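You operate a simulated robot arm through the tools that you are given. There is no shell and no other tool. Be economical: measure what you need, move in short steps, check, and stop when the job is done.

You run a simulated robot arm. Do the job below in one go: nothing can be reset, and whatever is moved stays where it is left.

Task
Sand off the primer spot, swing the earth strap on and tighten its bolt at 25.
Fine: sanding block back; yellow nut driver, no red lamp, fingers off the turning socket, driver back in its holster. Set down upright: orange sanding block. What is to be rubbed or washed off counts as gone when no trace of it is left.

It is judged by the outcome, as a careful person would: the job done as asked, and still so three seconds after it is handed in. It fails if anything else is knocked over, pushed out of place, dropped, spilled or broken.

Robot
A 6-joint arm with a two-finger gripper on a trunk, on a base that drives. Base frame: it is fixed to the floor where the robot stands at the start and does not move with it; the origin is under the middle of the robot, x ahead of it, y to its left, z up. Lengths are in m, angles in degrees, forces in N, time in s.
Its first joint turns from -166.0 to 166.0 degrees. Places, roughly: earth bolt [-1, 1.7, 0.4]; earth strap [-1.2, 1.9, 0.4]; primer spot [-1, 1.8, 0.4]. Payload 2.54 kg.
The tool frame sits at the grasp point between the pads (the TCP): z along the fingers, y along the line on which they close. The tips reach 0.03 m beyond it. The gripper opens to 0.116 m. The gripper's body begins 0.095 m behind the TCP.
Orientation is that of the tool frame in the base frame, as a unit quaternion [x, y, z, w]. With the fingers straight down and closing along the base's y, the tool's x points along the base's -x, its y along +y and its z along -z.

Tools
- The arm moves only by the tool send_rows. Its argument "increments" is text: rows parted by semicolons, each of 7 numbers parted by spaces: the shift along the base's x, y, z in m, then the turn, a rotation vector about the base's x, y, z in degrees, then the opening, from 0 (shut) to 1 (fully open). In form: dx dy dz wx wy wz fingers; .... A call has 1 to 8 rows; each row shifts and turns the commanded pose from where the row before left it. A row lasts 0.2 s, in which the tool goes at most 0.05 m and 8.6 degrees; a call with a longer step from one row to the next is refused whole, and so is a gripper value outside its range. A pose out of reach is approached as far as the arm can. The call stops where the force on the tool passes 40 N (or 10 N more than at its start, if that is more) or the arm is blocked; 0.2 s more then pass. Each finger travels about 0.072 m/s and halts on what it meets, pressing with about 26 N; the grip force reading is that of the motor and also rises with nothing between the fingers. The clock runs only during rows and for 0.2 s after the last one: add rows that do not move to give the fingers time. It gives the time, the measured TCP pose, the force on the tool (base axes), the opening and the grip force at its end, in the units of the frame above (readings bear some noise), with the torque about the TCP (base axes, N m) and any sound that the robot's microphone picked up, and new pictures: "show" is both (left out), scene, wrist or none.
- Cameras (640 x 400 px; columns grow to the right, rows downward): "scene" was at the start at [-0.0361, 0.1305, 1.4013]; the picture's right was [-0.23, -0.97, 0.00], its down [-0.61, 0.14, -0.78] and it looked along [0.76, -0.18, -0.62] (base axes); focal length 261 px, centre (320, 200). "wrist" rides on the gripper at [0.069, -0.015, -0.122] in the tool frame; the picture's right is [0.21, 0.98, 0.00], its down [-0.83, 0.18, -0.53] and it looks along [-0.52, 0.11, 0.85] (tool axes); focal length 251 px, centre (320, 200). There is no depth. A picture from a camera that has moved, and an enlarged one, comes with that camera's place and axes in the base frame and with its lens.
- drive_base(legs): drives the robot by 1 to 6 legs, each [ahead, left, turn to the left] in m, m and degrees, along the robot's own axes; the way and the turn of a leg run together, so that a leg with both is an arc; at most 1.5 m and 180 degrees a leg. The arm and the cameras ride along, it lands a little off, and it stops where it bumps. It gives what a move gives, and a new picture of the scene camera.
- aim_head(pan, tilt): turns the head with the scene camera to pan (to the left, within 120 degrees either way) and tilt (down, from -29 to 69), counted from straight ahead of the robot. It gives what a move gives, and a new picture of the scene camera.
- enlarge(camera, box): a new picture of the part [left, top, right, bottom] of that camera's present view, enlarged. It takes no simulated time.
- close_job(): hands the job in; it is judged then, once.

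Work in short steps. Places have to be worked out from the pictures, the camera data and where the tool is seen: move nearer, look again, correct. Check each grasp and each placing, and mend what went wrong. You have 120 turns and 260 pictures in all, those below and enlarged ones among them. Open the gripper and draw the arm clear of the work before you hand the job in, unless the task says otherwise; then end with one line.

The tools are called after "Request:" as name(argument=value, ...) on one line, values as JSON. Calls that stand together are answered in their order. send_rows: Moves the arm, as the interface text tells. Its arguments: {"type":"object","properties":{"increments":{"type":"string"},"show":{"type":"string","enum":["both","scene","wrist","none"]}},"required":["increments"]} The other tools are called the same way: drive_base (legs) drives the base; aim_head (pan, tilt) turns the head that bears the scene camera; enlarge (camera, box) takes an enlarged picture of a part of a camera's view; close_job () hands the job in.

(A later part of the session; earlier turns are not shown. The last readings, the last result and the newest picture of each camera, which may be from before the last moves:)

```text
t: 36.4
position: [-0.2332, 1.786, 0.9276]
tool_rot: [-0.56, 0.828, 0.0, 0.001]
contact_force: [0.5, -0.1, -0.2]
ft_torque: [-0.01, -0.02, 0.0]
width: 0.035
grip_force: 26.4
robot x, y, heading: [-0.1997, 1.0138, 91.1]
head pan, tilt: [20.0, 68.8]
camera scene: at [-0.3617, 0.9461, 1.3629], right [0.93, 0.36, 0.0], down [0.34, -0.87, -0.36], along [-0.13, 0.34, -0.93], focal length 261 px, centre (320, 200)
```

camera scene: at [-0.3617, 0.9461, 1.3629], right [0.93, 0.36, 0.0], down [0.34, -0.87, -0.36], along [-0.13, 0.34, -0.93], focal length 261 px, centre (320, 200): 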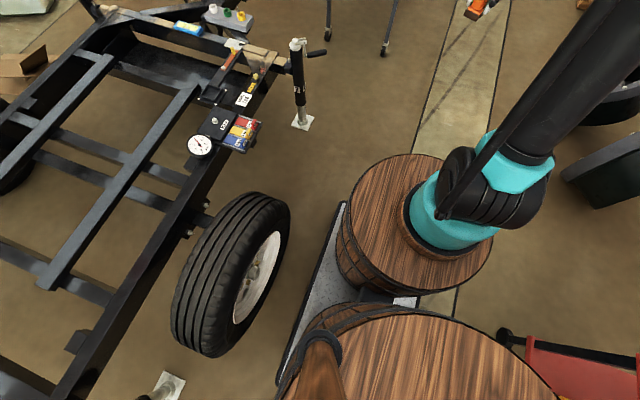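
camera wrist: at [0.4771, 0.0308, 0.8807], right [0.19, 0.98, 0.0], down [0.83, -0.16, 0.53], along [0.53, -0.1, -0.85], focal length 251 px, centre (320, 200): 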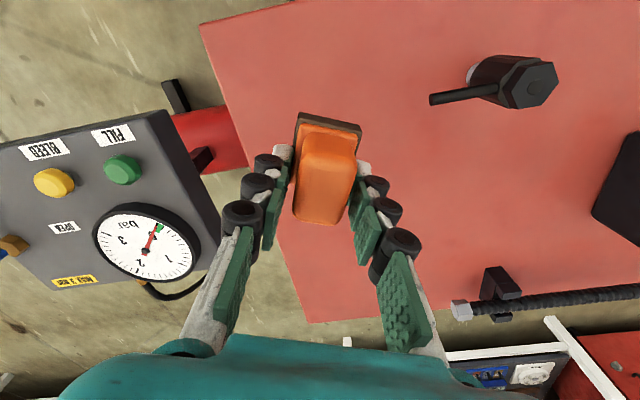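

The robot is about ±0.40 × ±0.21 m with the arm axis ≈0.25 m ahead. I drive to about (-0.2,1.55) and turn to face the earth point.

Request:
drive_base(legs=[[0.54, 0, 0], [0, 0, 73]])

Request:
aim_head(pan=10, tilt=45)

```text
t: 42.7
position: [-0.9474, 1.7459, 0.9282]
tool_rot: [0.942, -0.335, 0.0, 0.0]
contact_force: [-0.2, 0.0, -1.5]
ft_torque: [-0.01, 0.0, 0.0]
width: 0.0351
grip_force: 26.1
robot x, y, heading: [-0.202, 1.5513, 163.9]
head pan, tilt: [20.0, 68.8]
camera scene: at [-0.1848, 1.3728, 1.3629], right [-0.07, 1.0, 0.0], down [0.93, 0.06, -0.36], along [-0.36, -0.02, -0.93], focal length 261 px, centre (320, 200)
```

scene: 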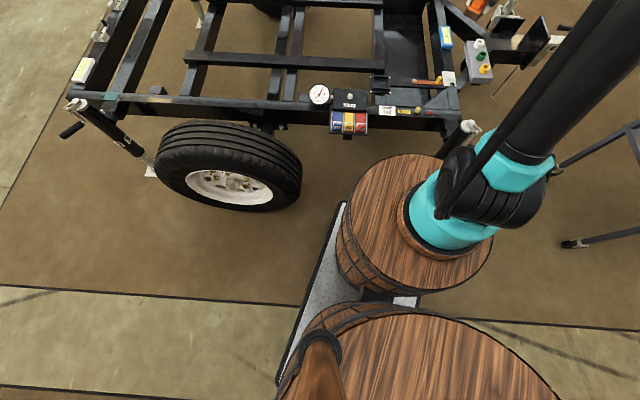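

```text
t: 43.6
position: [-0.9481, 1.7447, 0.9282]
tool_rot: [0.942, -0.335, -0.001, -0.001]
contact_force: [-1.1, -0.2, -0.5]
ft_torque: [0.03, -0.06, -0.02]
width: 0.0351
grip_force: 26.2
robot x, y, heading: [-0.2024, 1.5513, 164.1]
head pan, tilt: [10.0, 45.0]
camera scene: at [-0.2099, 1.3852, 1.3917], right [0.11, 0.99, 0.0], down [0.7, -0.08, -0.71], along [-0.7, 0.08, -0.71], focal length 261 px, centre (320, 200)
```

scene: 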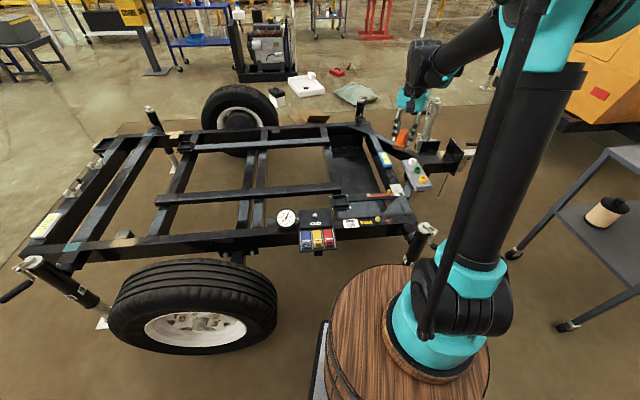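

I turn the tool +39° so it's square to the beam and come down to z≈0.70 above the primer spot to look.

Request:
send_rows(increments="-0.008 0.015 -0.03 0 0 8 0;-0.008 0.015 -0.035 0 0 8 0;-0.008 0.015 -0.035 0 0 8 0;-0.008 0.015 -0.035 0 0 8 0;-0.008 0.015 -0.035 0 0 7 0;0 0 -0.04 0 0 0 0;0 0 0 0 0 0 0", show="both")

Request:
enlarge(camera="wrist", box=[200, 100, 440, 280])

```text
t: 45.2
position: [-0.9873, 1.8205, 0.7167]
tool_rot: [1.0, 0.0, 0.0, 0.0]
contact_force: [-0.6, -1.3, -2.0]
ft_torque: [0.0, -0.03, 0.02]
width: 0.0349
grip_force: 26.4
robot x, y, heading: [-0.2041, 1.5548, 163.9]
head pan, tilt: [10.0, 45.0]
camera scene: at [-0.2099, 1.3853, 1.3918], right [0.11, 0.99, 0.0], down [0.7, -0.08, -0.71], along [-0.7, 0.08, -0.71], focal length 261 px, centre (320, 200)
camera wrist: at [-0.9178, 1.8344, 0.8396], right [0.21, -0.98, 0.0], down [-0.83, -0.18, 0.53], along [-0.52, -0.11, -0.85], focal length 251 px, centre (320, 200)
```

scene: 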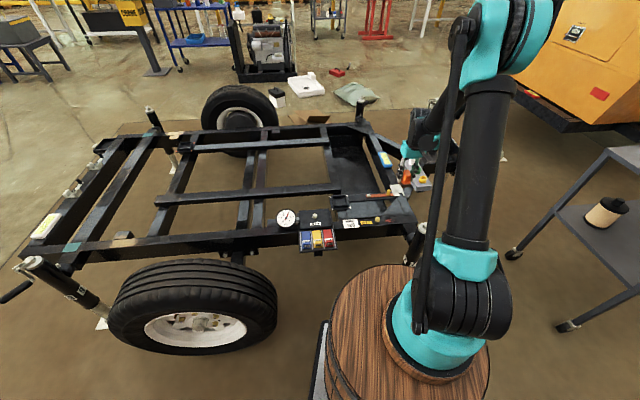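
wrist: 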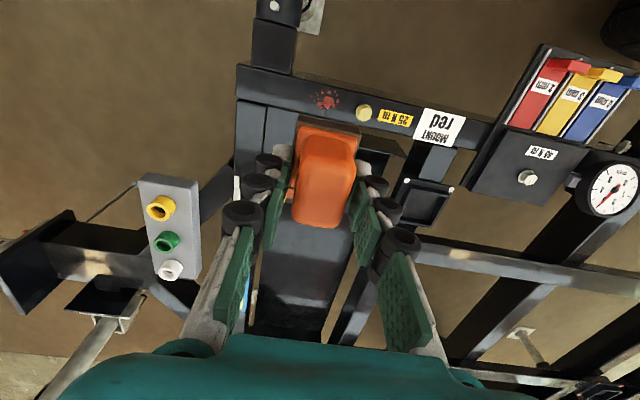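

```text
2.22 times, centred on (320, 190) of wrist
camera zoom: at [-0.9178, 1.8344, 0.8396], right [0.21, -0.98, 0.0], down [-0.83, -0.18, 0.53], along [-0.52, -0.11, -0.85], focal length 559 px, centre (320, 222)
```

zoom: 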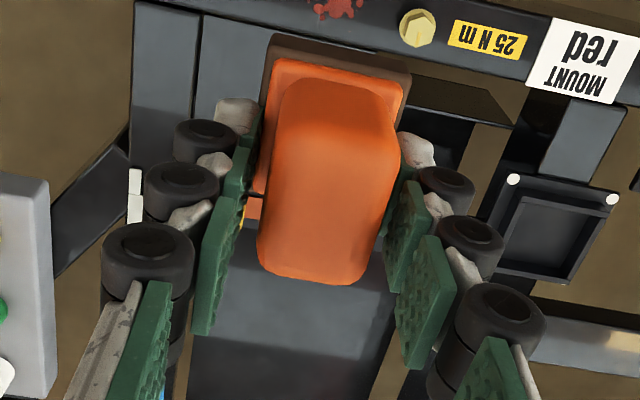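

Primer is at ≈(-0.988,1.809,0.425), bolt ≈(-0.997,1.748). I descend above it to TCP z≈0.51.

Request:
send_rows(increments="0 0 -0.045 0 0 0 0;0 -0.004 -0.045 0 0 0 0;0 -0.004 -0.045 0 0 0 0;0 0 -0.045 0 0 0 0;0 0 -0.02 0 0 0 0;0 0 0 0 0 0 0", show="both")

Request:
enlarge(camera="scene", box=[350, 160, 450, 240])

```text
t: 46.6
position: [-0.9889, 1.8117, 0.5159]
tool_rot: [1.0, 0.0, 0.0, 0.0]
contact_force: [0.3, -0.3, -1.1]
ft_torque: [0.01, 0.0, 0.01]
width: 0.0351
grip_force: 26.3
robot x, y, heading: [-0.2047, 1.5548, 164.1]
head pan, tilt: [10.0, 45.0]
camera scene: at [-0.2099, 1.3853, 1.3918], right [0.11, 0.99, 0.0], down [0.7, -0.08, -0.71], along [-0.7, 0.08, -0.71], focal length 261 px, centre (320, 200)
camera wrist: at [-0.9185, 1.8264, 0.6382], right [0.21, -0.98, 0.0], down [-0.83, -0.18, 0.53], along [-0.52, -0.11, -0.85], focal length 251 px, centre (320, 200)
```

scene: 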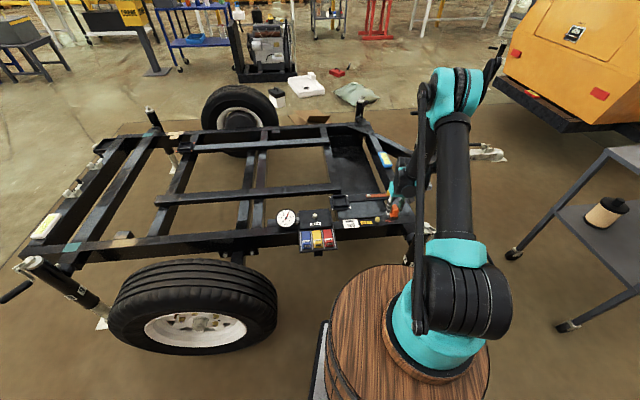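
wrist: 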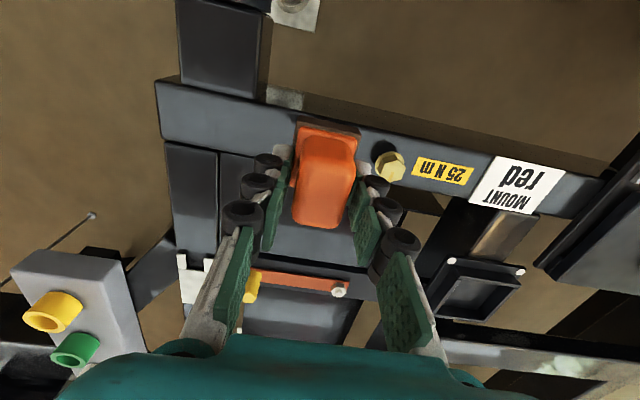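

```text
5.00 times, centred on (400, 200) of scene
camera zoom: at [-0.2099, 1.3853, 1.3918], right [0.11, 0.99, 0.0], down [0.7, -0.08, -0.71], along [-0.7, 0.08, -0.71], focal length 1303 px, centre (-80, 200)
```

zoom: 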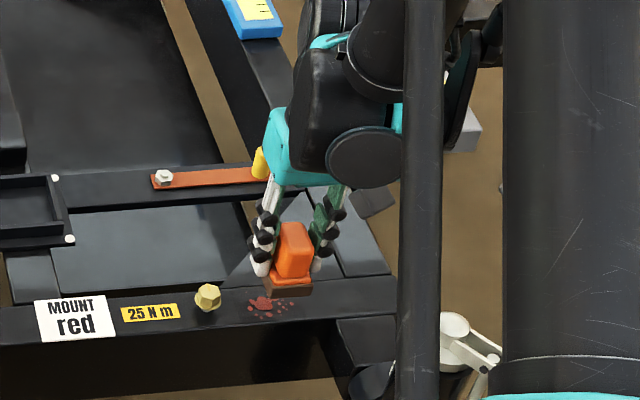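

Block hovers above the spot. I lower in small steps until contact.

Request:
send_rows(increments="0 0 -0.01 0 0 0 0;0 0 -0.008 0 0 0 0;0 0 -0.006 0 0 0 0;0 0 0 0 0 0 0", show="scene")

Request:
enlarge(camera="scene", box=[370, 180, 430, 230])

```text
t: 47.6
position: [-0.9888, 1.8138, 0.4931]
tool_rot: [1.0, -0.001, -0.001, 0.0]
contact_force: [0.0, 0.2, -1.5]
ft_torque: [0.05, -0.03, 0.02]
width: 0.0352
grip_force: 26.0
robot x, y, heading: [-0.2069, 1.5527, 163.7]
head pan, tilt: [10.0, 45.0]
camera scene: at [-0.2099, 1.3853, 1.3918], right [0.11, 0.99, 0.0], down [0.7, -0.08, -0.71], along [-0.7, 0.08, -0.71], focal length 261 px, centre (320, 200)
```

scene: 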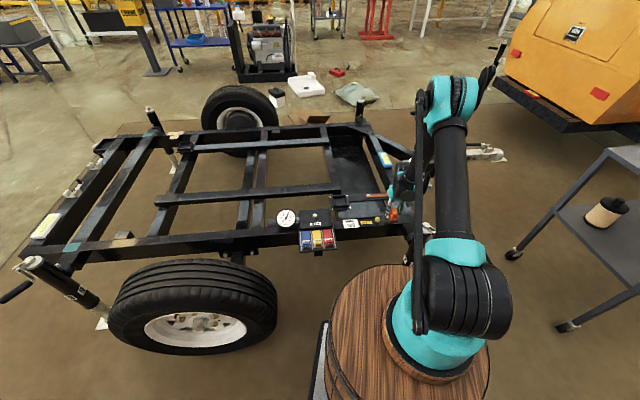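

```text
8.00 times, centred on (400, 205) of scene
camera zoom: at [-0.2099, 1.3853, 1.3918], right [0.11, 0.99, 0.0], down [0.7, -0.08, -0.71], along [-0.7, 0.08, -0.71], focal length 2085 px, centre (-320, 160)
```

zoom: 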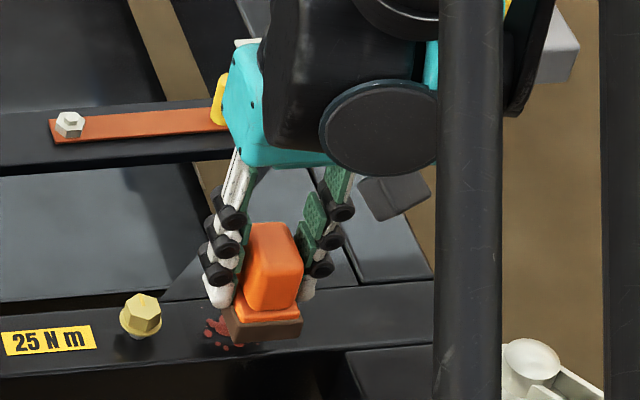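

Almost down; the spot extends slightly toward the bolt side. I keep lowering until contact.

Request:
send_rows(increments="0 -0.004 -0.003 0 0 0 0;0 0 -0.003 0 0 0 0;0 0 -0.003 0 0 0 0;0 0 0 0 0 0 0", show="none")

```text
t: 48.6
position: [-0.9887, 1.8085, 0.4851]
tool_rot: [1.0, 0.0, -0.001, 0.0]
contact_force: [0.5, 0.2, -0.2]
ft_torque: [-0.04, 0.03, 0.02]
width: 0.0351
grip_force: 26.0
robot x, y, heading: [-0.2009, 1.5534, 164.0]
head pan, tilt: [10.0, 45.0]
```

Request:
send_rows(increments="0 0 -0.003 0 0 0 0;0 0 -0.003 0 0 0 0;0 0 0 0 0 0 0", show="none")

```text
t: 49.4
position: [-0.9887, 1.809, 0.4788]
tool_rot: [1.0, -0.001, -0.001, 0.0]
contact_force: [-0.7, 0.5, -1.0]
ft_torque: [-0.03, 0.0, 0.0]
width: 0.0351
grip_force: 25.8
robot x, y, heading: [-0.2036, 1.5532, 164.1]
head pan, tilt: [10.0, 45.0]
```

No contact yet at 0.479; a few more millimetres.

Request:
send_rows(increments="0 0 -0.003 0 0 0 0;0 0 -0.003 0 0 0 0;0 0 0 0 0 0 0", show="scene")

Request:
enlarge(camera="scene", box=[370, 180, 430, 230])

```text
t: 50.2
position: [-0.9884, 1.8093, 0.4733]
tool_rot: [1.0, -0.002, 0.0, 0.001]
contact_force: [0.5, -0.7, -1.3]
ft_torque: [-0.03, 0.01, -0.02]
width: 0.0352
grip_force: 26.3
robot x, y, heading: [-0.2029, 1.5537, 163.4]
head pan, tilt: [10.0, 45.0]
camera scene: at [-0.2099, 1.3853, 1.3918], right [0.11, 0.99, 0.0], down [0.7, -0.08, -0.71], along [-0.7, 0.08, -0.71], focal length 261 px, centre (320, 200)
```

scene: 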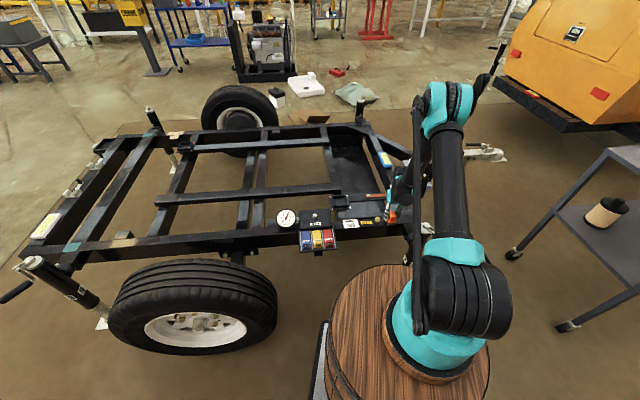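

```text
8.00 times, centred on (400, 205) of scene
camera zoom: at [-0.2099, 1.3853, 1.3918], right [0.11, 0.99, 0.0], down [0.7, -0.08, -0.71], along [-0.7, 0.08, -0.71], focal length 2085 px, centre (-320, 160)
```

zoom: 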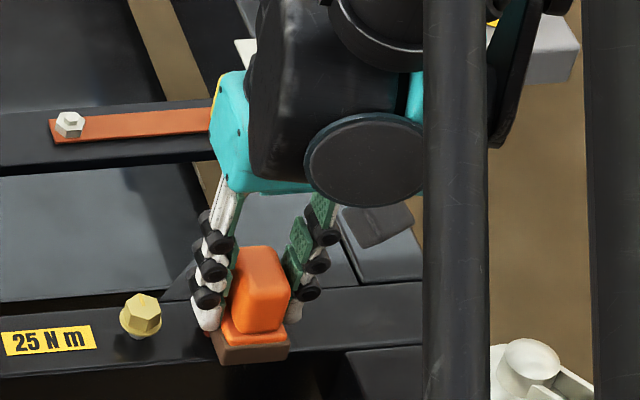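

Still no contact; the beam must be at about z 0.40. Continue lowering.

Request:
send_rows(increments="0 0 -0.003 0 0 0 0;0 0 -0.003 0 0 0 0;0 0 0 0 0 0 0", show="none")

Request:
send_rows(increments="0 0 -0.003 0 0 0 0;0 0 0 0 0 0 0", show="none")

```text
t: 51.0
position: [-0.9883, 1.8091, 0.4691]
tool_rot: [1.0, -0.001, 0.0, 0.0]
contact_force: [-2.7, -1.3, 22.6]
ft_torque: [-0.02, 0.12, -0.02]
width: 0.0353
grip_force: 26.2
robot x, y, heading: [-0.2029, 1.5534, 163.9]
head pan, tilt: [10.0, 45.0]
```

```text
t: 51.6
position: [-0.9875, 1.8079, 0.4659]
tool_rot: [1.0, -0.001, -0.001, 0.0]
contact_force: [-1.9, -2.0, 21.6]
ft_torque: [-0.06, 0.06, -0.01]
width: 0.0353
grip_force: 25.6
robot x, y, heading: [-0.2029, 1.5546, 163.9]
head pan, tilt: [10.0, 45.0]
```

Contact at ~22 N. I now rub along the beam in short strokes.

Request:
send_rows(increments="0 -0.012 0.001 0 0 0 0;0 0.014 0 0 0 0 0;0 0.016 0 0 0 0 0;0 -0.016 0 0 0 0 0;0 -0.014 0 0 0 0 0;0.006 0.014 0 0 0 0 0;-0.012 0.012 0 0 0 0 0;0.006 -0.014 0 0 0 0 0", show="scene")

Request:
enlarge(camera="scene", box=[370, 180, 430, 230])

```text
t: 53.4
position: [-0.9877, 1.8095, 0.4653]
tool_rot: [1.0, -0.002, -0.001, 0.0]
contact_force: [-3.3, 1.7, 8.7]
ft_torque: [0.07, 0.11, 0.0]
width: 0.0353
grip_force: 25.4
robot x, y, heading: [-0.2041, 1.5557, 163.3]
head pan, tilt: [10.0, 45.0]
camera scene: at [-0.2097, 1.3852, 1.3917], right [0.11, 0.99, 0.0], down [0.7, -0.08, -0.71], along [-0.7, 0.08, -0.71], focal length 261 px, centre (320, 200)
```

scene: 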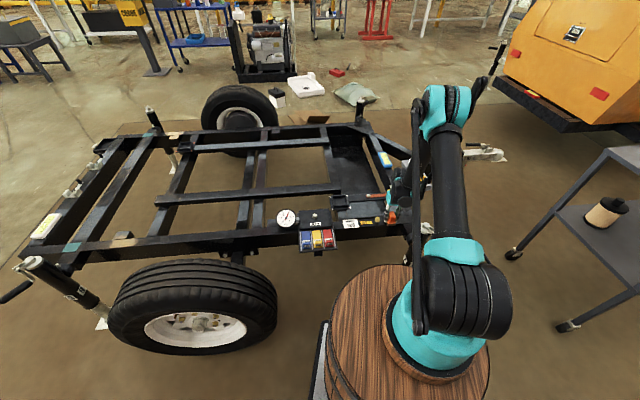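

```text
8.00 times, centred on (400, 205) of scene
camera zoom: at [-0.2097, 1.3852, 1.3917], right [0.11, 0.99, 0.0], down [0.7, -0.08, -0.71], along [-0.7, 0.08, -0.71], focal length 2085 px, centre (-320, 160)
```

zoom: 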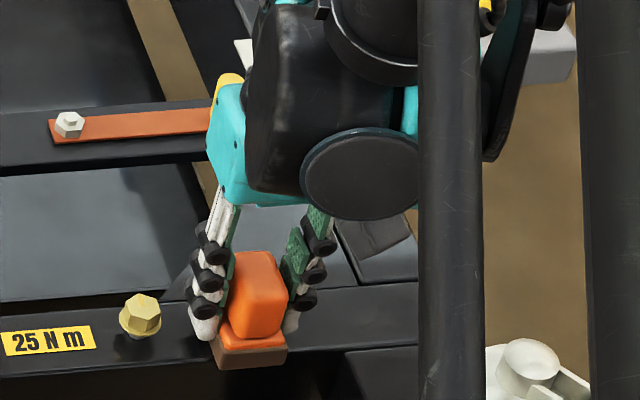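

Contact held at ~9 N. Two more rounds of rubbing, then lift and check.

Request:
send_rows(increments="0 -0.014 -0.001 0 0 0 0;0 0.016 0 0 0 0 0;0 0.016 0 0 0 0 0;0 -0.016 0 0 0 0 0;0 -0.016 0 0 0 0 0;0 0.016 0 0 0 0 0;0 0.016 0 0 0 0 0;0 -0.018 0 0 0 0 0", show="none")

Request:
send_rows(increments="0.006 -0.012 0 0 0 0 0;-0.012 0 0 0 0 0 0;0.012 0.012 0 0 0 0 0;-0.012 0.006 0 0 0 0 0;0.012 0.006 0 0 0 0 0;-0.006 -0.012 0 0 0 0 0;0 0 0.04 0 0 0 0;0 0 0.04 0 0 0 0", show="wrist")

Request:
enlarge(camera="scene", box=[370, 180, 430, 230])

```text
t: 55.2
position: [-0.9876, 1.8097, 0.4638]
tool_rot: [1.0, -0.002, -0.001, 0.0]
contact_force: [-4.4, 10.4, 32.9]
ft_torque: [0.31, 0.06, 0.07]
width: 0.0352
grip_force: 26.3
robot x, y, heading: [-0.2037, 1.5486, 163.6]
head pan, tilt: [10.0, 45.0]
```

```text
t: 57.0
position: [-0.9876, 1.8087, 0.5441]
tool_rot: [1.0, -0.001, 0.0, 0.0]
contact_force: [-0.4, 0.4, -0.8]
ft_torque: [0.0, -0.02, -0.02]
width: 0.0353
grip_force: 26.3
robot x, y, heading: [-0.203, 1.5497, 164.0]
head pan, tilt: [10.0, 45.0]
camera wrist: at [-0.9181, 1.8231, 0.6657], right [0.21, -0.98, 0.0], down [-0.83, -0.18, 0.53], along [-0.52, -0.11, -0.85], focal length 251 px, centre (320, 200)
```

wrist: 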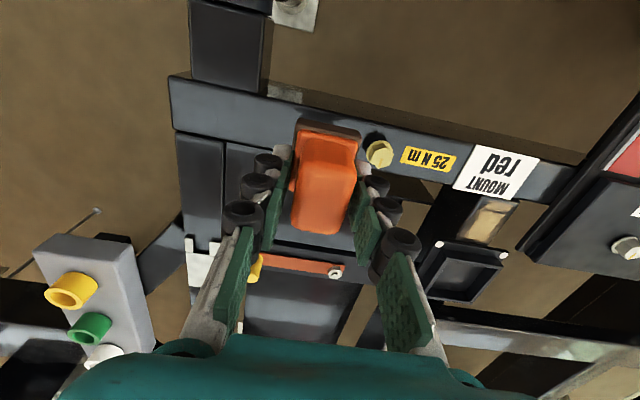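

```text
8.00 times, centred on (400, 205) of scene
camera zoom: at [-0.2099, 1.3853, 1.3918], right [0.11, 0.99, 0.0], down [0.7, -0.08, -0.71], along [-0.7, 0.08, -0.71], focal length 2085 px, centre (-320, 160)
```

zoom: 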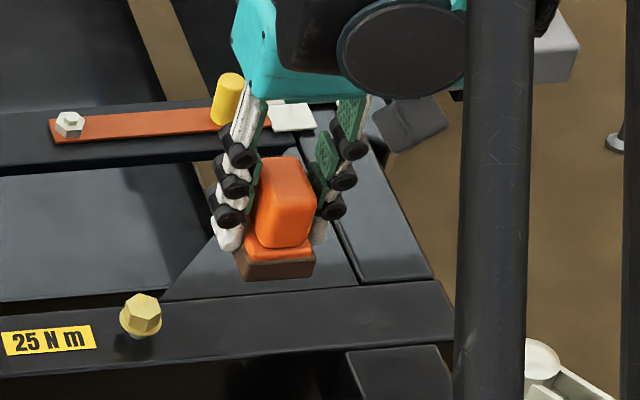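

The spot looks gone. I raise the arm and check from a clear view.

Request:
send_rows(increments="0 0 0.045 0 0 0 0;-0.01 0.03 0.04 0 0 0 0;-0.01 0.03 0.04 0 0 0 0;0 0 0.045 0 0 0 0;0 0 0.045 0 0 0 0;0 0 0.045 0 0 0 0;0 0 0.045 0 0 0 0;0 0 0.045 0 0 0 0", show="wrist")

Request:
enlarge(camera="wrist", box=[260, 60, 420, 180])

Request:
enlarge(camera="scene", box=[370, 170, 430, 220])

```text
refused: row 2 steps farther than a row can; nothing moved
```

```text
3.33 times, centred on (340, 120) of wrist
camera zoom: at [-0.9181, 1.8231, 0.6657], right [0.21, -0.98, 0.0], down [-0.83, -0.18, 0.53], along [-0.52, -0.11, -0.85], focal length 838 px, centre (253, 467)
```

zoom: 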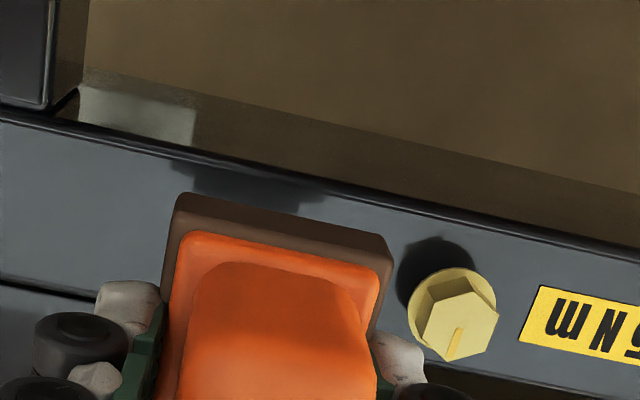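

```text
8.00 times, centred on (400, 195) of scene
camera zoom: at [-0.2099, 1.3853, 1.3918], right [0.11, 0.99, 0.0], down [0.7, -0.08, -0.71], along [-0.7, 0.08, -0.71], focal length 2085 px, centre (-320, 240)
```

zoom: 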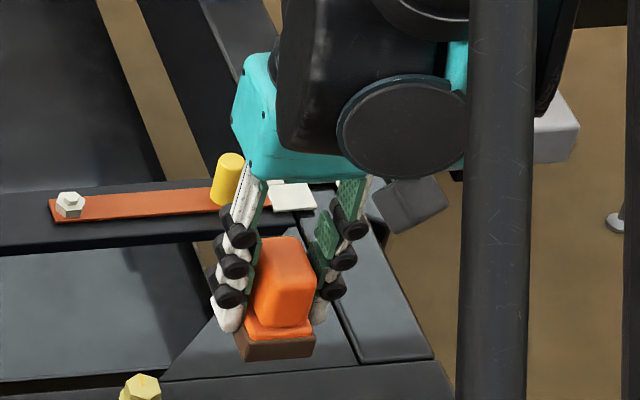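

Request:
send_rows(increments="0 0 0.045 0 0 0 0;-0.01 0.02 0.04 0 0 0 0;-0.01 0.02 0.04 0 0 0 0;0 0 0.045 0 0 0 0;0 0 0.045 0 0 0 0;0 0 0.045 0 0 0 0;0 0 0.045 0 0 0 0;0 0 0.045 0 0 0 0", show="wrist")

Request:
enlarge(camera="wrist", box=[280, 40, 440, 160])

Request:
enlarge(camera="scene", box=[350, 170, 440, 230])

```text
t: 58.8
position: [-1.0092, 1.8482, 0.8933]
tool_rot: [1.0, -0.002, 0.0, 0.0]
contact_force: [-0.4, -1.0, -1.3]
ft_torque: [-0.01, -0.04, 0.02]
width: 0.035
grip_force: 26.4
robot x, y, heading: [-0.2022, 1.5521, 164.0]
head pan, tilt: [10.0, 45.0]
camera wrist: at [-0.94, 1.8624, 1.0157], right [0.21, -0.98, 0.0], down [-0.83, -0.18, 0.53], along [-0.52, -0.11, -0.85], focal length 251 px, centre (320, 200)
```

wrist: 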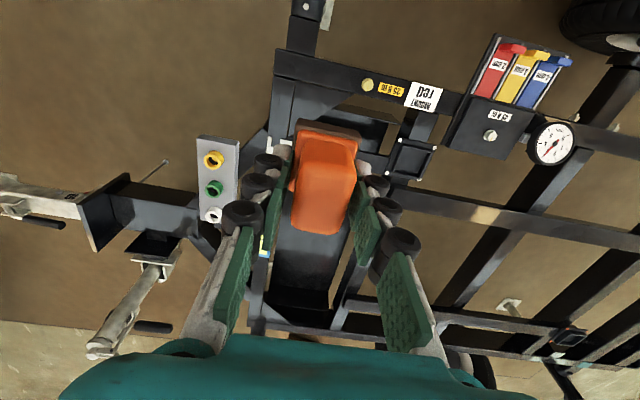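

```text
3.33 times, centred on (360, 100) of wrist
camera zoom: at [-0.94, 1.8624, 1.0157], right [0.21, -0.98, 0.0], down [-0.83, -0.18, 0.53], along [-0.52, -0.11, -0.85], focal length 838 px, centre (187, 533)
```

zoom: 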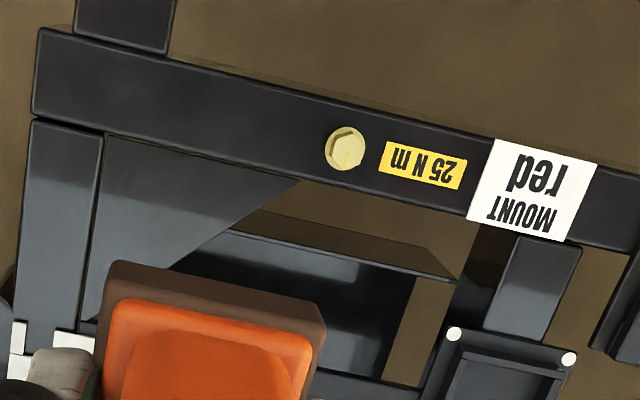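

```text
6.67 times, centred on (395, 200) of scene
camera zoom: at [-0.2101, 1.3854, 1.3918], right [0.11, 0.99, 0.0], down [0.7, -0.08, -0.71], along [-0.7, 0.08, -0.71], focal length 1737 px, centre (-180, 200)
```

zoom: 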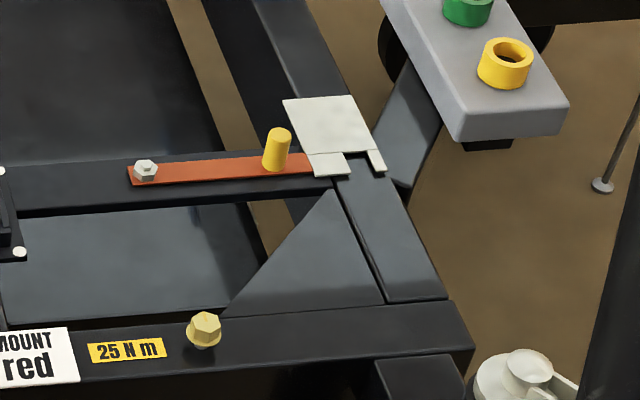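

Primer is completely gone. Now I take the block back to the bench: reverse the route.

Request:
drive_base(legs=[[0, 0, -73], [-1.5, 0, 0], [0, 0, -91]])

Request:
aim_head(pan=40, tilt=45)

```text
t: 73.2
position: [0.644, -0.0283, 0.8928]
tool_rot: [-0.126, 0.992, 0.001, 0.001]
contact_force: [0.7, -0.4, -0.7]
ft_torque: [0.0, 0.01, -0.01]
width: 0.0351
grip_force: 25.6
robot x, y, heading: [-0.2125, 0.0489, -1.5]
head pan, tilt: [10.0, 45.0]
camera scene: at [-0.2468, 0.2162, 1.3918], right [0.15, -0.99, 0.0], down [-0.7, -0.1, -0.71], along [0.7, 0.1, -0.71], focal length 261 px, centre (320, 200)
```

scene: 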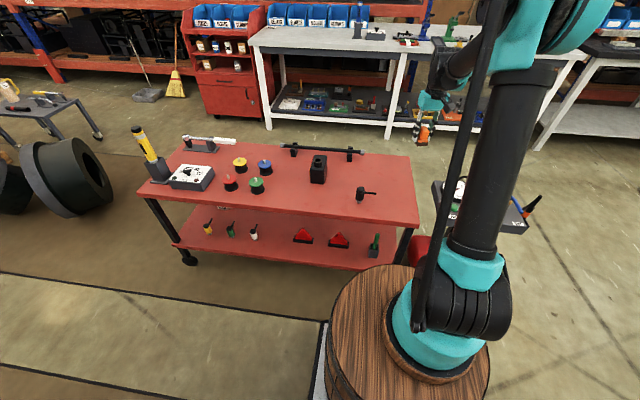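

```text
t: 74.2
position: [0.6433, -0.0292, 0.8931]
tool_rot: [-0.126, 0.992, 0.0, 0.001]
contact_force: [-0.6, -0.2, -1.1]
ft_torque: [-0.01, 0.03, -0.02]
width: 0.0351
grip_force: 26.0
robot x, y, heading: [-0.2117, 0.048, -1.5]
head pan, tilt: [40.0, 45.0]
camera scene: at [-0.2635, 0.2548, 1.3918], right [0.62, -0.78, 0.0], down [-0.55, -0.44, -0.71], along [0.55, 0.44, -0.71], focal length 261 px, centre (320, 200)
```

scene: 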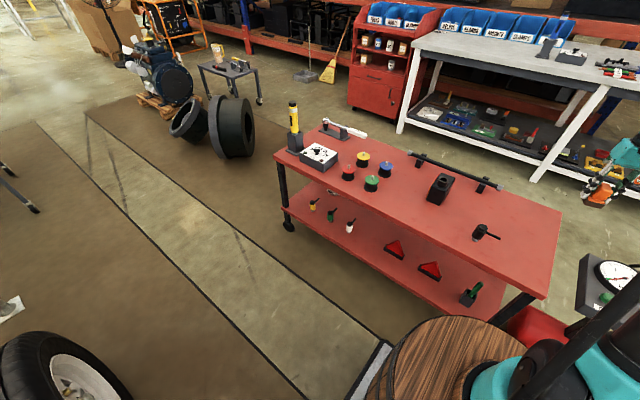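

Move above the block's original place (0.547, 0.018), square it up, and descend to z≈0.69.

Request:
send_rows(increments="-0.03 0.015 0 0 0 -5 0;-0.03 0.015 -0.02 0 0 -5 0;-0.03 0.014 -0.02 0 0 -4.5 0;-0.007 0.003 -0.045 0 0 0 0;0 0 -0.045 0 0 0 0;0 0 -0.045 0 0 0 0;0 0 -0.025 0 0 0 0;0 0 0 0 0 0 0", show="wrist")

```text
t: 76.0
position: [0.5465, 0.0168, 0.6927]
tool_rot: [0.0, 1.0, -0.001, 0.0]
contact_force: [-0.5, 0.3, -0.6]
ft_torque: [-0.04, -0.02, -0.02]
width: 0.035
grip_force: 26.4
robot x, y, heading: [-0.211, 0.05, -1.5]
head pan, tilt: [40.0, 45.0]
camera wrist: at [0.4777, 0.0011, 0.8148], right [-0.22, 0.98, 0.0], down [0.83, 0.18, 0.53], along [0.52, 0.11, -0.85], focal length 251 px, centre (320, 200)
```

wrist: 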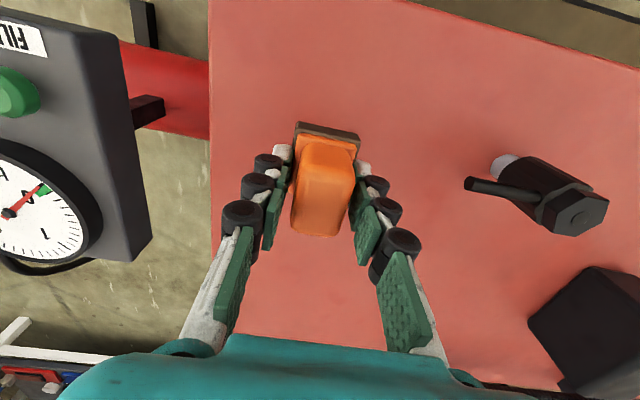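

Lower to touch the table.

Request:
send_rows(increments="0 0 -0.015 0 0 0 0;0 0 -0.007 0 0 0 0;0 0 -0.004 0 0 0 0;0 0 0 0 0 0 0", show="none")

Request:
send_rows(increments="0 0 -0.003 0 0 0 0;0 0 0 0 0 0 0", show="none")

```text
t: 77.0
position: [0.5472, 0.0178, 0.6663]
tool_rot: [0.0, 1.0, 0.001, 0.001]
contact_force: [-0.5, 0.7, -1.1]
ft_torque: [-0.02, 0.01, 0.0]
width: 0.0352
grip_force: 25.6
robot x, y, heading: [-0.2154, 0.0486, -1.8]
head pan, tilt: [40.0, 45.0]
```

```text
t: 77.6
position: [0.5467, 0.0183, 0.6643]
tool_rot: [0.0, 1.0, 0.0, 0.001]
contact_force: [0.2, -0.5, -2.0]
ft_torque: [0.0, 0.01, 0.0]
width: 0.0351
grip_force: 26.3
robot x, y, heading: [-0.2099, 0.0483, -1.5]
head pan, tilt: [40.0, 45.0]
```

Request:
send_rows(increments="0 0 -0.002 0 0 0 0;0 0 -0.002 0 0 0 0;0 0 0 0 0 0 0", show="none")

Request:
send_rows(increments="0 0 -0.002 0 0 0 0;0 0 0 0 0 0 0", show="none")

```text
t: 78.4
position: [0.5451, 0.0178, 0.6606]
tool_rot: [0.0, 1.0, 0.0, 0.001]
contact_force: [0.5, 0.0, -0.6]
ft_torque: [-0.03, -0.02, -0.01]
width: 0.0353
grip_force: 25.6
robot x, y, heading: [-0.2098, 0.0491, -1.4]
head pan, tilt: [40.0, 45.0]
```

```text
t: 79.0
position: [0.5459, 0.018, 0.6591]
tool_rot: [-0.001, 1.0, 0.0, 0.001]
contact_force: [5.3, 2.9, 37.6]
ft_torque: [0.12, -0.08, 0.02]
width: 0.035
grip_force: 25.9
robot x, y, heading: [-0.209, 0.0539, -1.5]
head pan, tilt: [40.0, 45.0]
```

Seated on the table. I open the fingers and lift clear.

Request:
send_rows(increments="0 0 0.002 0 0 0 0;0 0 0 0 0 0 0.5;0 0 0.002 0 0 0 0.8;0 0 0.005 0 0 0 1;0 0 0.03 0 0 0 1;0 0 0.04 0 0 0 1;0 0 0.04 0 0 0 1;0 0 0.04 0 0 0 1", show="wrist")

Request:
aim_head(pan=60, tilt=38)

```text
t: 80.8
position: [0.548, 0.0193, 0.8211]
tool_rot: [0.0, 1.0, 0.001, 0.0]
contact_force: [1.2, -0.5, 1.1]
ft_torque: [0.02, -0.02, 0.0]
width: 0.1162
grip_force: 0.1
robot x, y, heading: [-0.2142, 0.0514, -1.6]
head pan, tilt: [40.0, 45.0]
camera wrist: at [0.4792, 0.0034, 0.9427], right [-0.22, 0.98, 0.0], down [0.83, 0.18, 0.53], along [0.52, 0.11, -0.85], focal length 251 px, centre (320, 200)
```

wrist: 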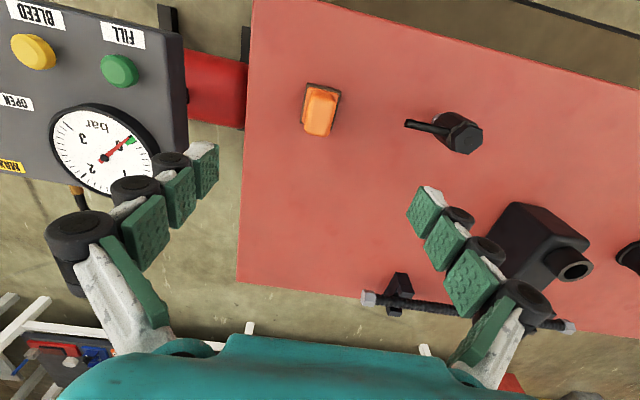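

```text
t: 81.6
position: [0.5481, 0.0191, 0.8201]
tool_rot: [0.0, 1.0, 0.0, 0.001]
contact_force: [0.3, 0.2, 0.8]
ft_torque: [0.03, 0.0, 0.0]
width: 0.116
grip_force: 0.1
robot x, y, heading: [-0.2074, 0.0529, -1.5]
head pan, tilt: [60.0, 38.0]
camera scene: at [-0.2821, 0.2778, 1.402], right [0.85, -0.52, 0.0], down [-0.32, -0.53, -0.79], along [0.41, 0.67, -0.62], focal length 261 px, centre (320, 200)
```

scene: 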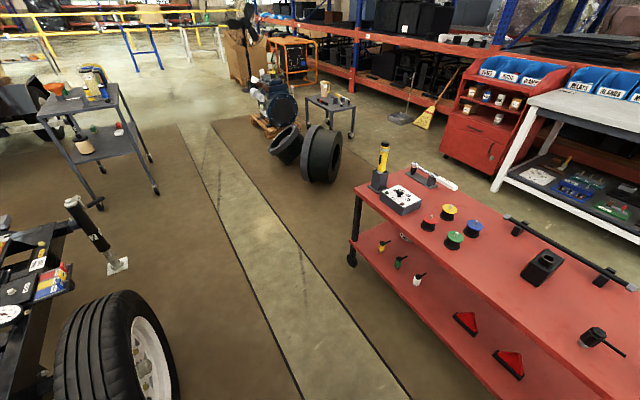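

Block is back upright in its original pose. I raise the arm and drive to about (-0.2,1.45), heading -35°, from where both bench end and trailer are reachable by turning.

Request:
send_rows(increments="0 0 0.045 0 0 0 1;0 0 0.045 0 0 0 1;0 0 0.045 0 0 0 1;0 0 0.045 0 0 0 1;0 0 0.02 0 0 0 1", show="none")

Request:
drive_base(legs=[[0, 0, 91.5], [1.4, 0, 0], [0, 0, -125]])

Request:
aim_head(pan=10, tilt=45)

```text
t: 82.8
position: [0.5457, 0.0179, 1.0163]
tool_rot: [0.0, 1.0, 0.0, 0.001]
contact_force: [0.9, 0.0, 0.8]
ft_torque: [-0.01, -0.01, -0.01]
width: 0.116
grip_force: 0.0
robot x, y, heading: [-0.211, 0.0504, -1.9]
head pan, tilt: [60.0, 38.0]
```

```text
t: 97.2
position: [0.5215, 1.5532, 1.0163]
tool_rot: [-0.075, 0.997, 0.0, 0.001]
contact_force: [0.0, -0.1, -0.4]
ft_torque: [-0.03, 0.03, -0.01]
width: 0.1162
grip_force: 0.0
robot x, y, heading: [-0.2323, 1.4725, 7.1]
head pan, tilt: [60.0, 38.0]
stopped in leg 3: the robot was blocked; the commanded pose is now the measured one
camera scene: at [-0.3349, 1.6883, 1.402], right [0.92, -0.39, 0.0], down [-0.24, -0.57, -0.79], along [0.31, 0.73, -0.62], focal length 261 px, centre (320, 200)
```

scene: 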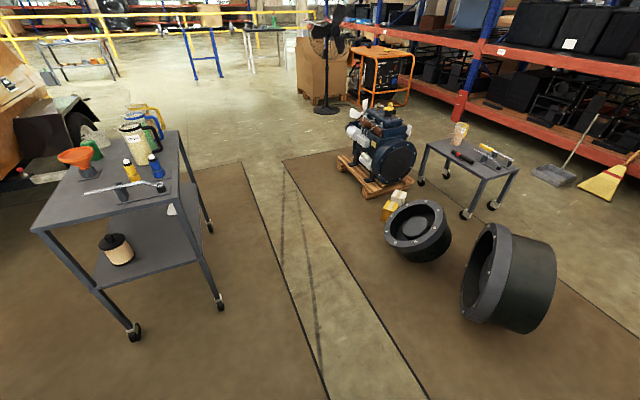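

```text
t: 98.4
position: [0.5206, 1.5535, 1.0164]
tool_rot: [-0.074, 0.997, 0.001, 0.001]
contact_force: [-0.3, 0.0, 0.4]
ft_torque: [0.01, 0.07, -0.02]
width: 0.1159
grip_force: 0.1
robot x, y, heading: [-0.2325, 1.4719, 7.0]
head pan, tilt: [10.0, 45.0]
camera scene: at [-0.2908, 1.6327, 1.3918], right [0.29, -0.96, 0.0], down [-0.68, -0.21, -0.71], along [0.68, 0.21, -0.71], focal length 261 px, centre (320, 200)
```

scene: 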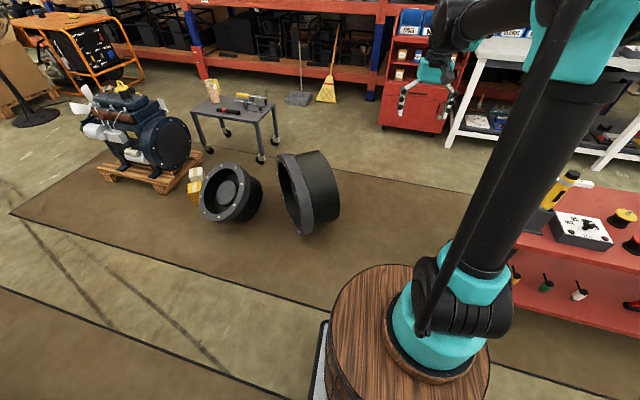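

The rear probably touched the tyre on turning. I move ahead 0.12 m and complete the turn.

Request:
drive_base(legs=[[0.13, 0, 0], [0, 0, -38]])

Request:
aim_head(pan=15, tilt=45)

Request:
aim_head(pan=-118, tilt=50)

```text
t: 101.5
position: [0.5323, 1.0819, 1.0172]
tool_rot: [0.26, 0.966, 0.0, 0.0]
contact_force: [-0.5, -0.8, 1.0]
ft_torque: [-0.03, -0.03, -0.03]
width: 0.116
grip_force: 0.0
robot x, y, heading: [-0.1086, 1.4915, -31.8]
head pan, tilt: [10.0, 45.0]
camera scene: at [-0.0523, 1.6505, 1.3918], right [-0.37, -0.93, 0.0], down [-0.66, 0.26, -0.71], along [0.66, -0.26, -0.71], focal length 261 px, centre (320, 200)
```

scene: 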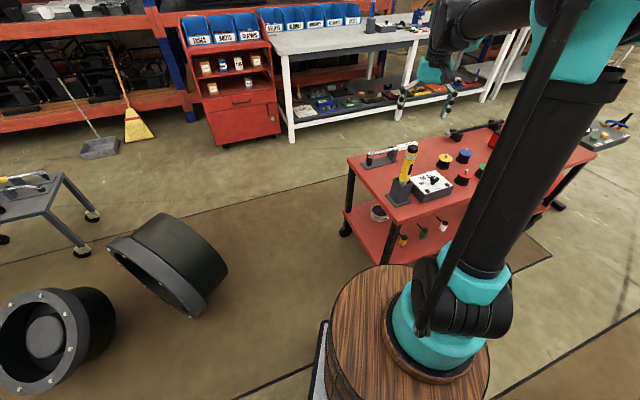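

```text
t: 102.1
position: [0.5319, 1.0817, 1.0161]
tool_rot: [0.26, 0.966, 0.0, 0.0]
contact_force: [0.0, 1.1, -0.1]
ft_torque: [0.0, 0.03, 0.01]
width: 0.1158
grip_force: 0.2
robot x, y, heading: [-0.1071, 1.4878, -31.6]
head pan, tilt: [15.0, 45.0]
camera scene: at [-0.05, 1.6572, 1.3918], right [-0.29, -0.96, 0.0], down [-0.68, 0.2, -0.71], along [0.68, -0.2, -0.71], focal length 261 px, centre (320, 200)
```

scene: 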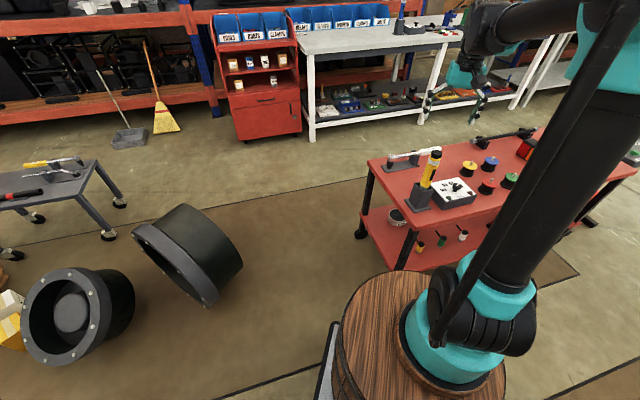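

```text
t: 104.3
position: [0.5324, 1.0809, 1.0172]
tool_rot: [0.26, 0.966, 0.0, -0.001]
contact_force: [-0.1, -0.3, -0.3]
ft_torque: [0.01, -0.02, 0.0]
width: 0.1161
grip_force: 0.1
robot x, y, heading: [-0.1056, 1.4911, -31.9]
head pan, tilt: [-118.0, 50.0]
camera scene: at [-0.1943, 1.6416, 1.3848], right [-0.51, 0.86, 0.0], down [0.66, 0.39, -0.64], along [-0.55, -0.33, -0.77], focal length 261 px, centre (320, 200)
```

scene: 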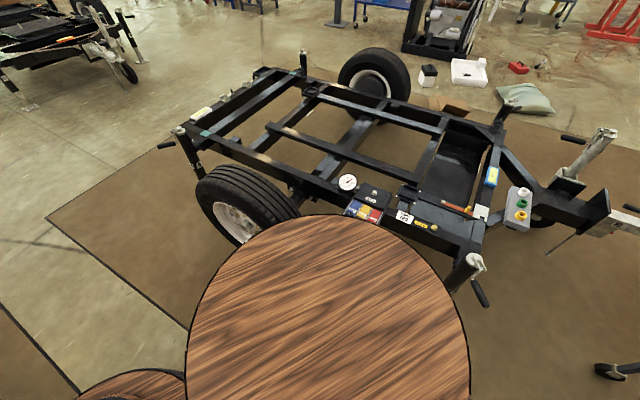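

Trailer looks unmoved. Now zoom on the dial box and driver.

Request:
aim_head(pan=5, tilt=45)

Request:
enlarge(camera="scene", box=[340, 125, 440, 205])

```text
t: 106.3
position: [0.5324, 1.0814, 1.0179]
tool_rot: [0.26, 0.966, 0.0, 0.0]
contact_force: [0.1, -0.7, 0.1]
ft_torque: [0.02, 0.03, -0.01]
width: 0.1161
grip_force: 0.0
robot x, y, heading: [-0.1035, 1.4882, -31.6]
head pan, tilt: [5.0, 45.0]
camera scene: at [-0.0552, 1.644, 1.3917], right [-0.45, -0.89, 0.0], down [-0.63, 0.32, -0.71], along [0.63, -0.32, -0.71], focal length 261 px, centre (320, 200)
```

scene: 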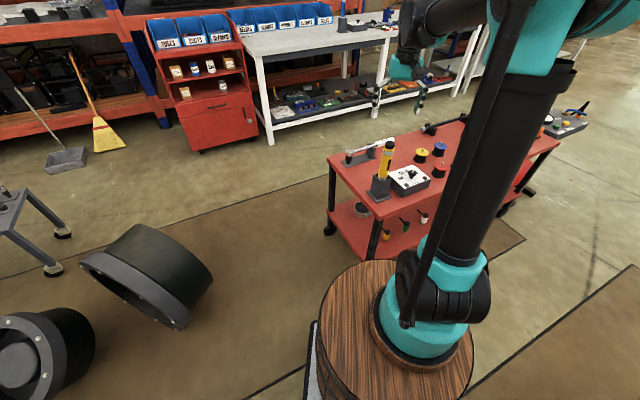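

```text
5.00 times, centred on (390, 165) of scene
camera zoom: at [-0.0552, 1.644, 1.3917], right [-0.45, -0.89, 0.0], down [-0.63, 0.32, -0.71], along [0.63, -0.32, -0.71], focal length 1303 px, centre (-30, 375)
```

zoom: 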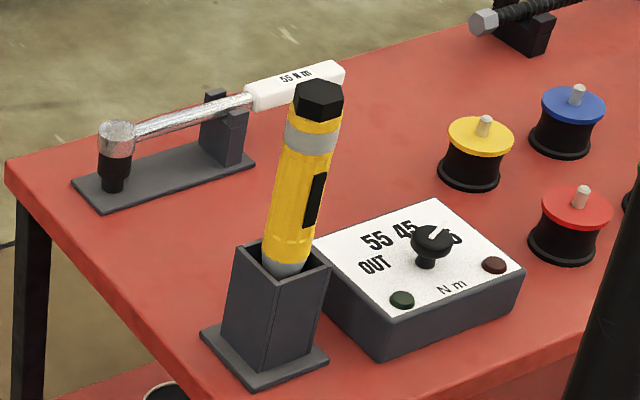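

I bring the wrist camera over the dial box.

Request:
send_rows(increments="0.004 -0.045 0 0 0 0 1;0.006 -0.045 0 0 0 0 1;0.006 -0.045 -0.01 0 0 0 1;0.006 -0.04 -0.02 0 0 0 1;0 0 -0.045 0 0 0 1;0 0 -0.045 0 0 0 1;0 0 0 0 0 0 1", show="wrist")

Request:
enlarge(camera="wrist", box=[220, 60, 420, 200])

```text
t: 107.9
position: [0.5524, 0.905, 0.8961]
tool_rot: [0.26, 0.966, 0.0, -0.001]
contact_force: [-0.1, -0.5, -0.2]
ft_torque: [0.0, 0.02, 0.0]
width: 0.1159
grip_force: 0.0
robot x, y, heading: [-0.1026, 1.4888, -31.8]
head pan, tilt: [5.0, 45.0]
camera wrist: at [0.4859, 0.9263, 1.0182], right [0.3, 0.95, 0.0], down [0.81, -0.26, 0.53], along [0.51, -0.16, -0.85], focal length 251 px, centre (320, 200)
```

wrist: 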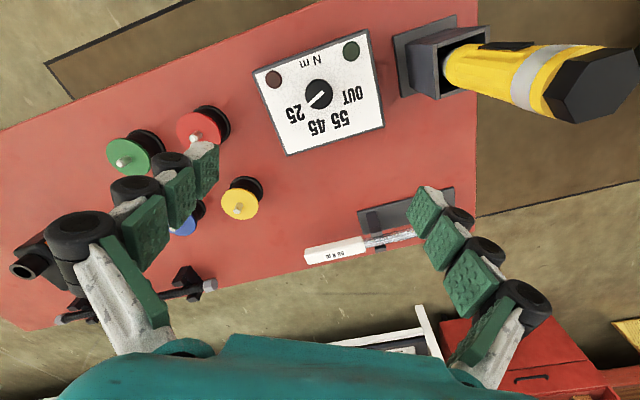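

```text
2.86 times, centred on (320, 130) of wrist
camera zoom: at [0.4859, 0.9263, 1.0182], right [0.3, 0.95, 0.0], down [0.81, -0.26, 0.53], along [0.51, -0.16, -0.85], focal length 718 px, centre (320, 400)
```

zoom: 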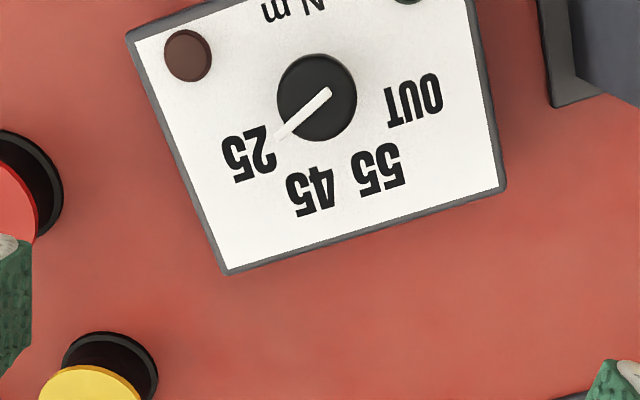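

The pointer seems already at 25. I take a tighter zoom to be sure.

Request:
enlarge(camera="wrist", box=[280, 60, 360, 120])

```text
6.67 times, centred on (320, 90) of wrist
camera zoom: at [0.4859, 0.9263, 1.0182], right [0.3, 0.95, 0.0], down [0.81, -0.26, 0.53], along [0.51, -0.16, -0.85], focal length 1676 px, centre (320, 933)
```

zoom: 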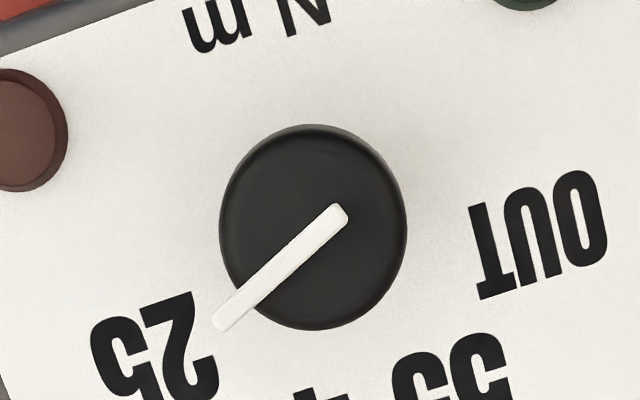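

The dial already points at 25. Next, with empty hand, I turn to the trailer to swing the strap.

Request:
send_rows(increments="0 0 0.045 0 0 0 1;-0.02 0.02 0.04 0 0 0 1;-0.02 0.02 0.03 0 0 0 1", show="none")

Request:
drive_base(legs=[[0, 0, -164]])

Request:
aim_head(pan=10, tilt=42)

```text
t: 108.7
position: [0.5166, 0.944, 1.0144]
tool_rot: [0.26, 0.966, 0.0, 0.0]
contact_force: [0.8, 0.0, 0.5]
ft_torque: [0.03, 0.06, -0.04]
width: 0.1158
grip_force: 0.1
robot x, y, heading: [-0.1034, 1.4893, -31.3]
head pan, tilt: [5.0, 45.0]
```

```text
t: 115.8
position: [-0.8482, 1.8484, 1.0131]
tool_rot: [0.992, -0.127, 0.0, 0.0]
contact_force: [0.5, 0.2, -0.9]
ft_torque: [0.0, 0.0, 0.0]
width: 0.1161
grip_force: 0.1
robot x, y, heading: [-0.1055, 1.4892, 164.1]
head pan, tilt: [5.0, 45.0]
camera scene: at [-0.1107, 1.3282, 1.3918], right [0.19, 0.98, 0.0], down [0.69, -0.14, -0.71], along [-0.69, 0.14, -0.71], focal length 261 px, centre (320, 200)
```

scene: 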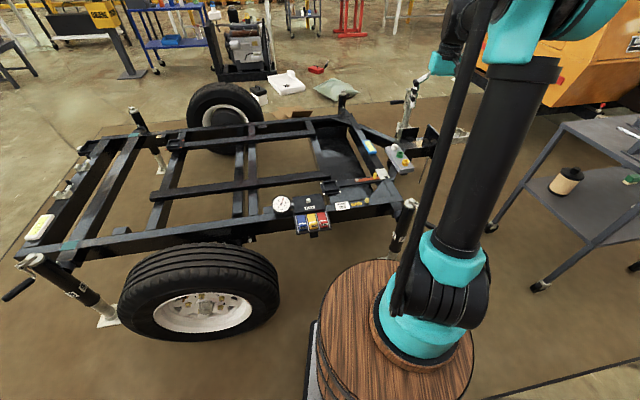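

```text
t: 116.5
position: [-0.8481, 1.848, 1.0138]
tool_rot: [0.992, -0.127, 0.0, -0.001]
contact_force: [-0.5, 0.8, 0.2]
ft_torque: [0.01, -0.01, 0.03]
width: 0.1162
grip_force: 0.1
robot x, y, heading: [-0.1089, 1.4895, 163.7]
head pan, tilt: [10.0, 42.0]
camera scene: at [-0.1141, 1.3215, 1.3961], right [0.11, 0.99, 0.0], down [0.67, -0.07, -0.74], along [-0.74, 0.08, -0.67], focal length 261 px, centre (320, 200)
```

scene: 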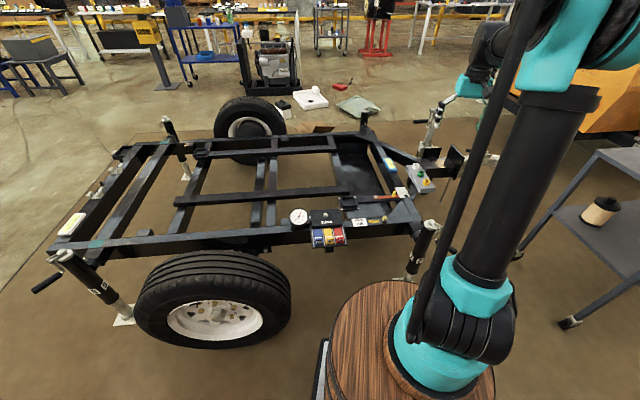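

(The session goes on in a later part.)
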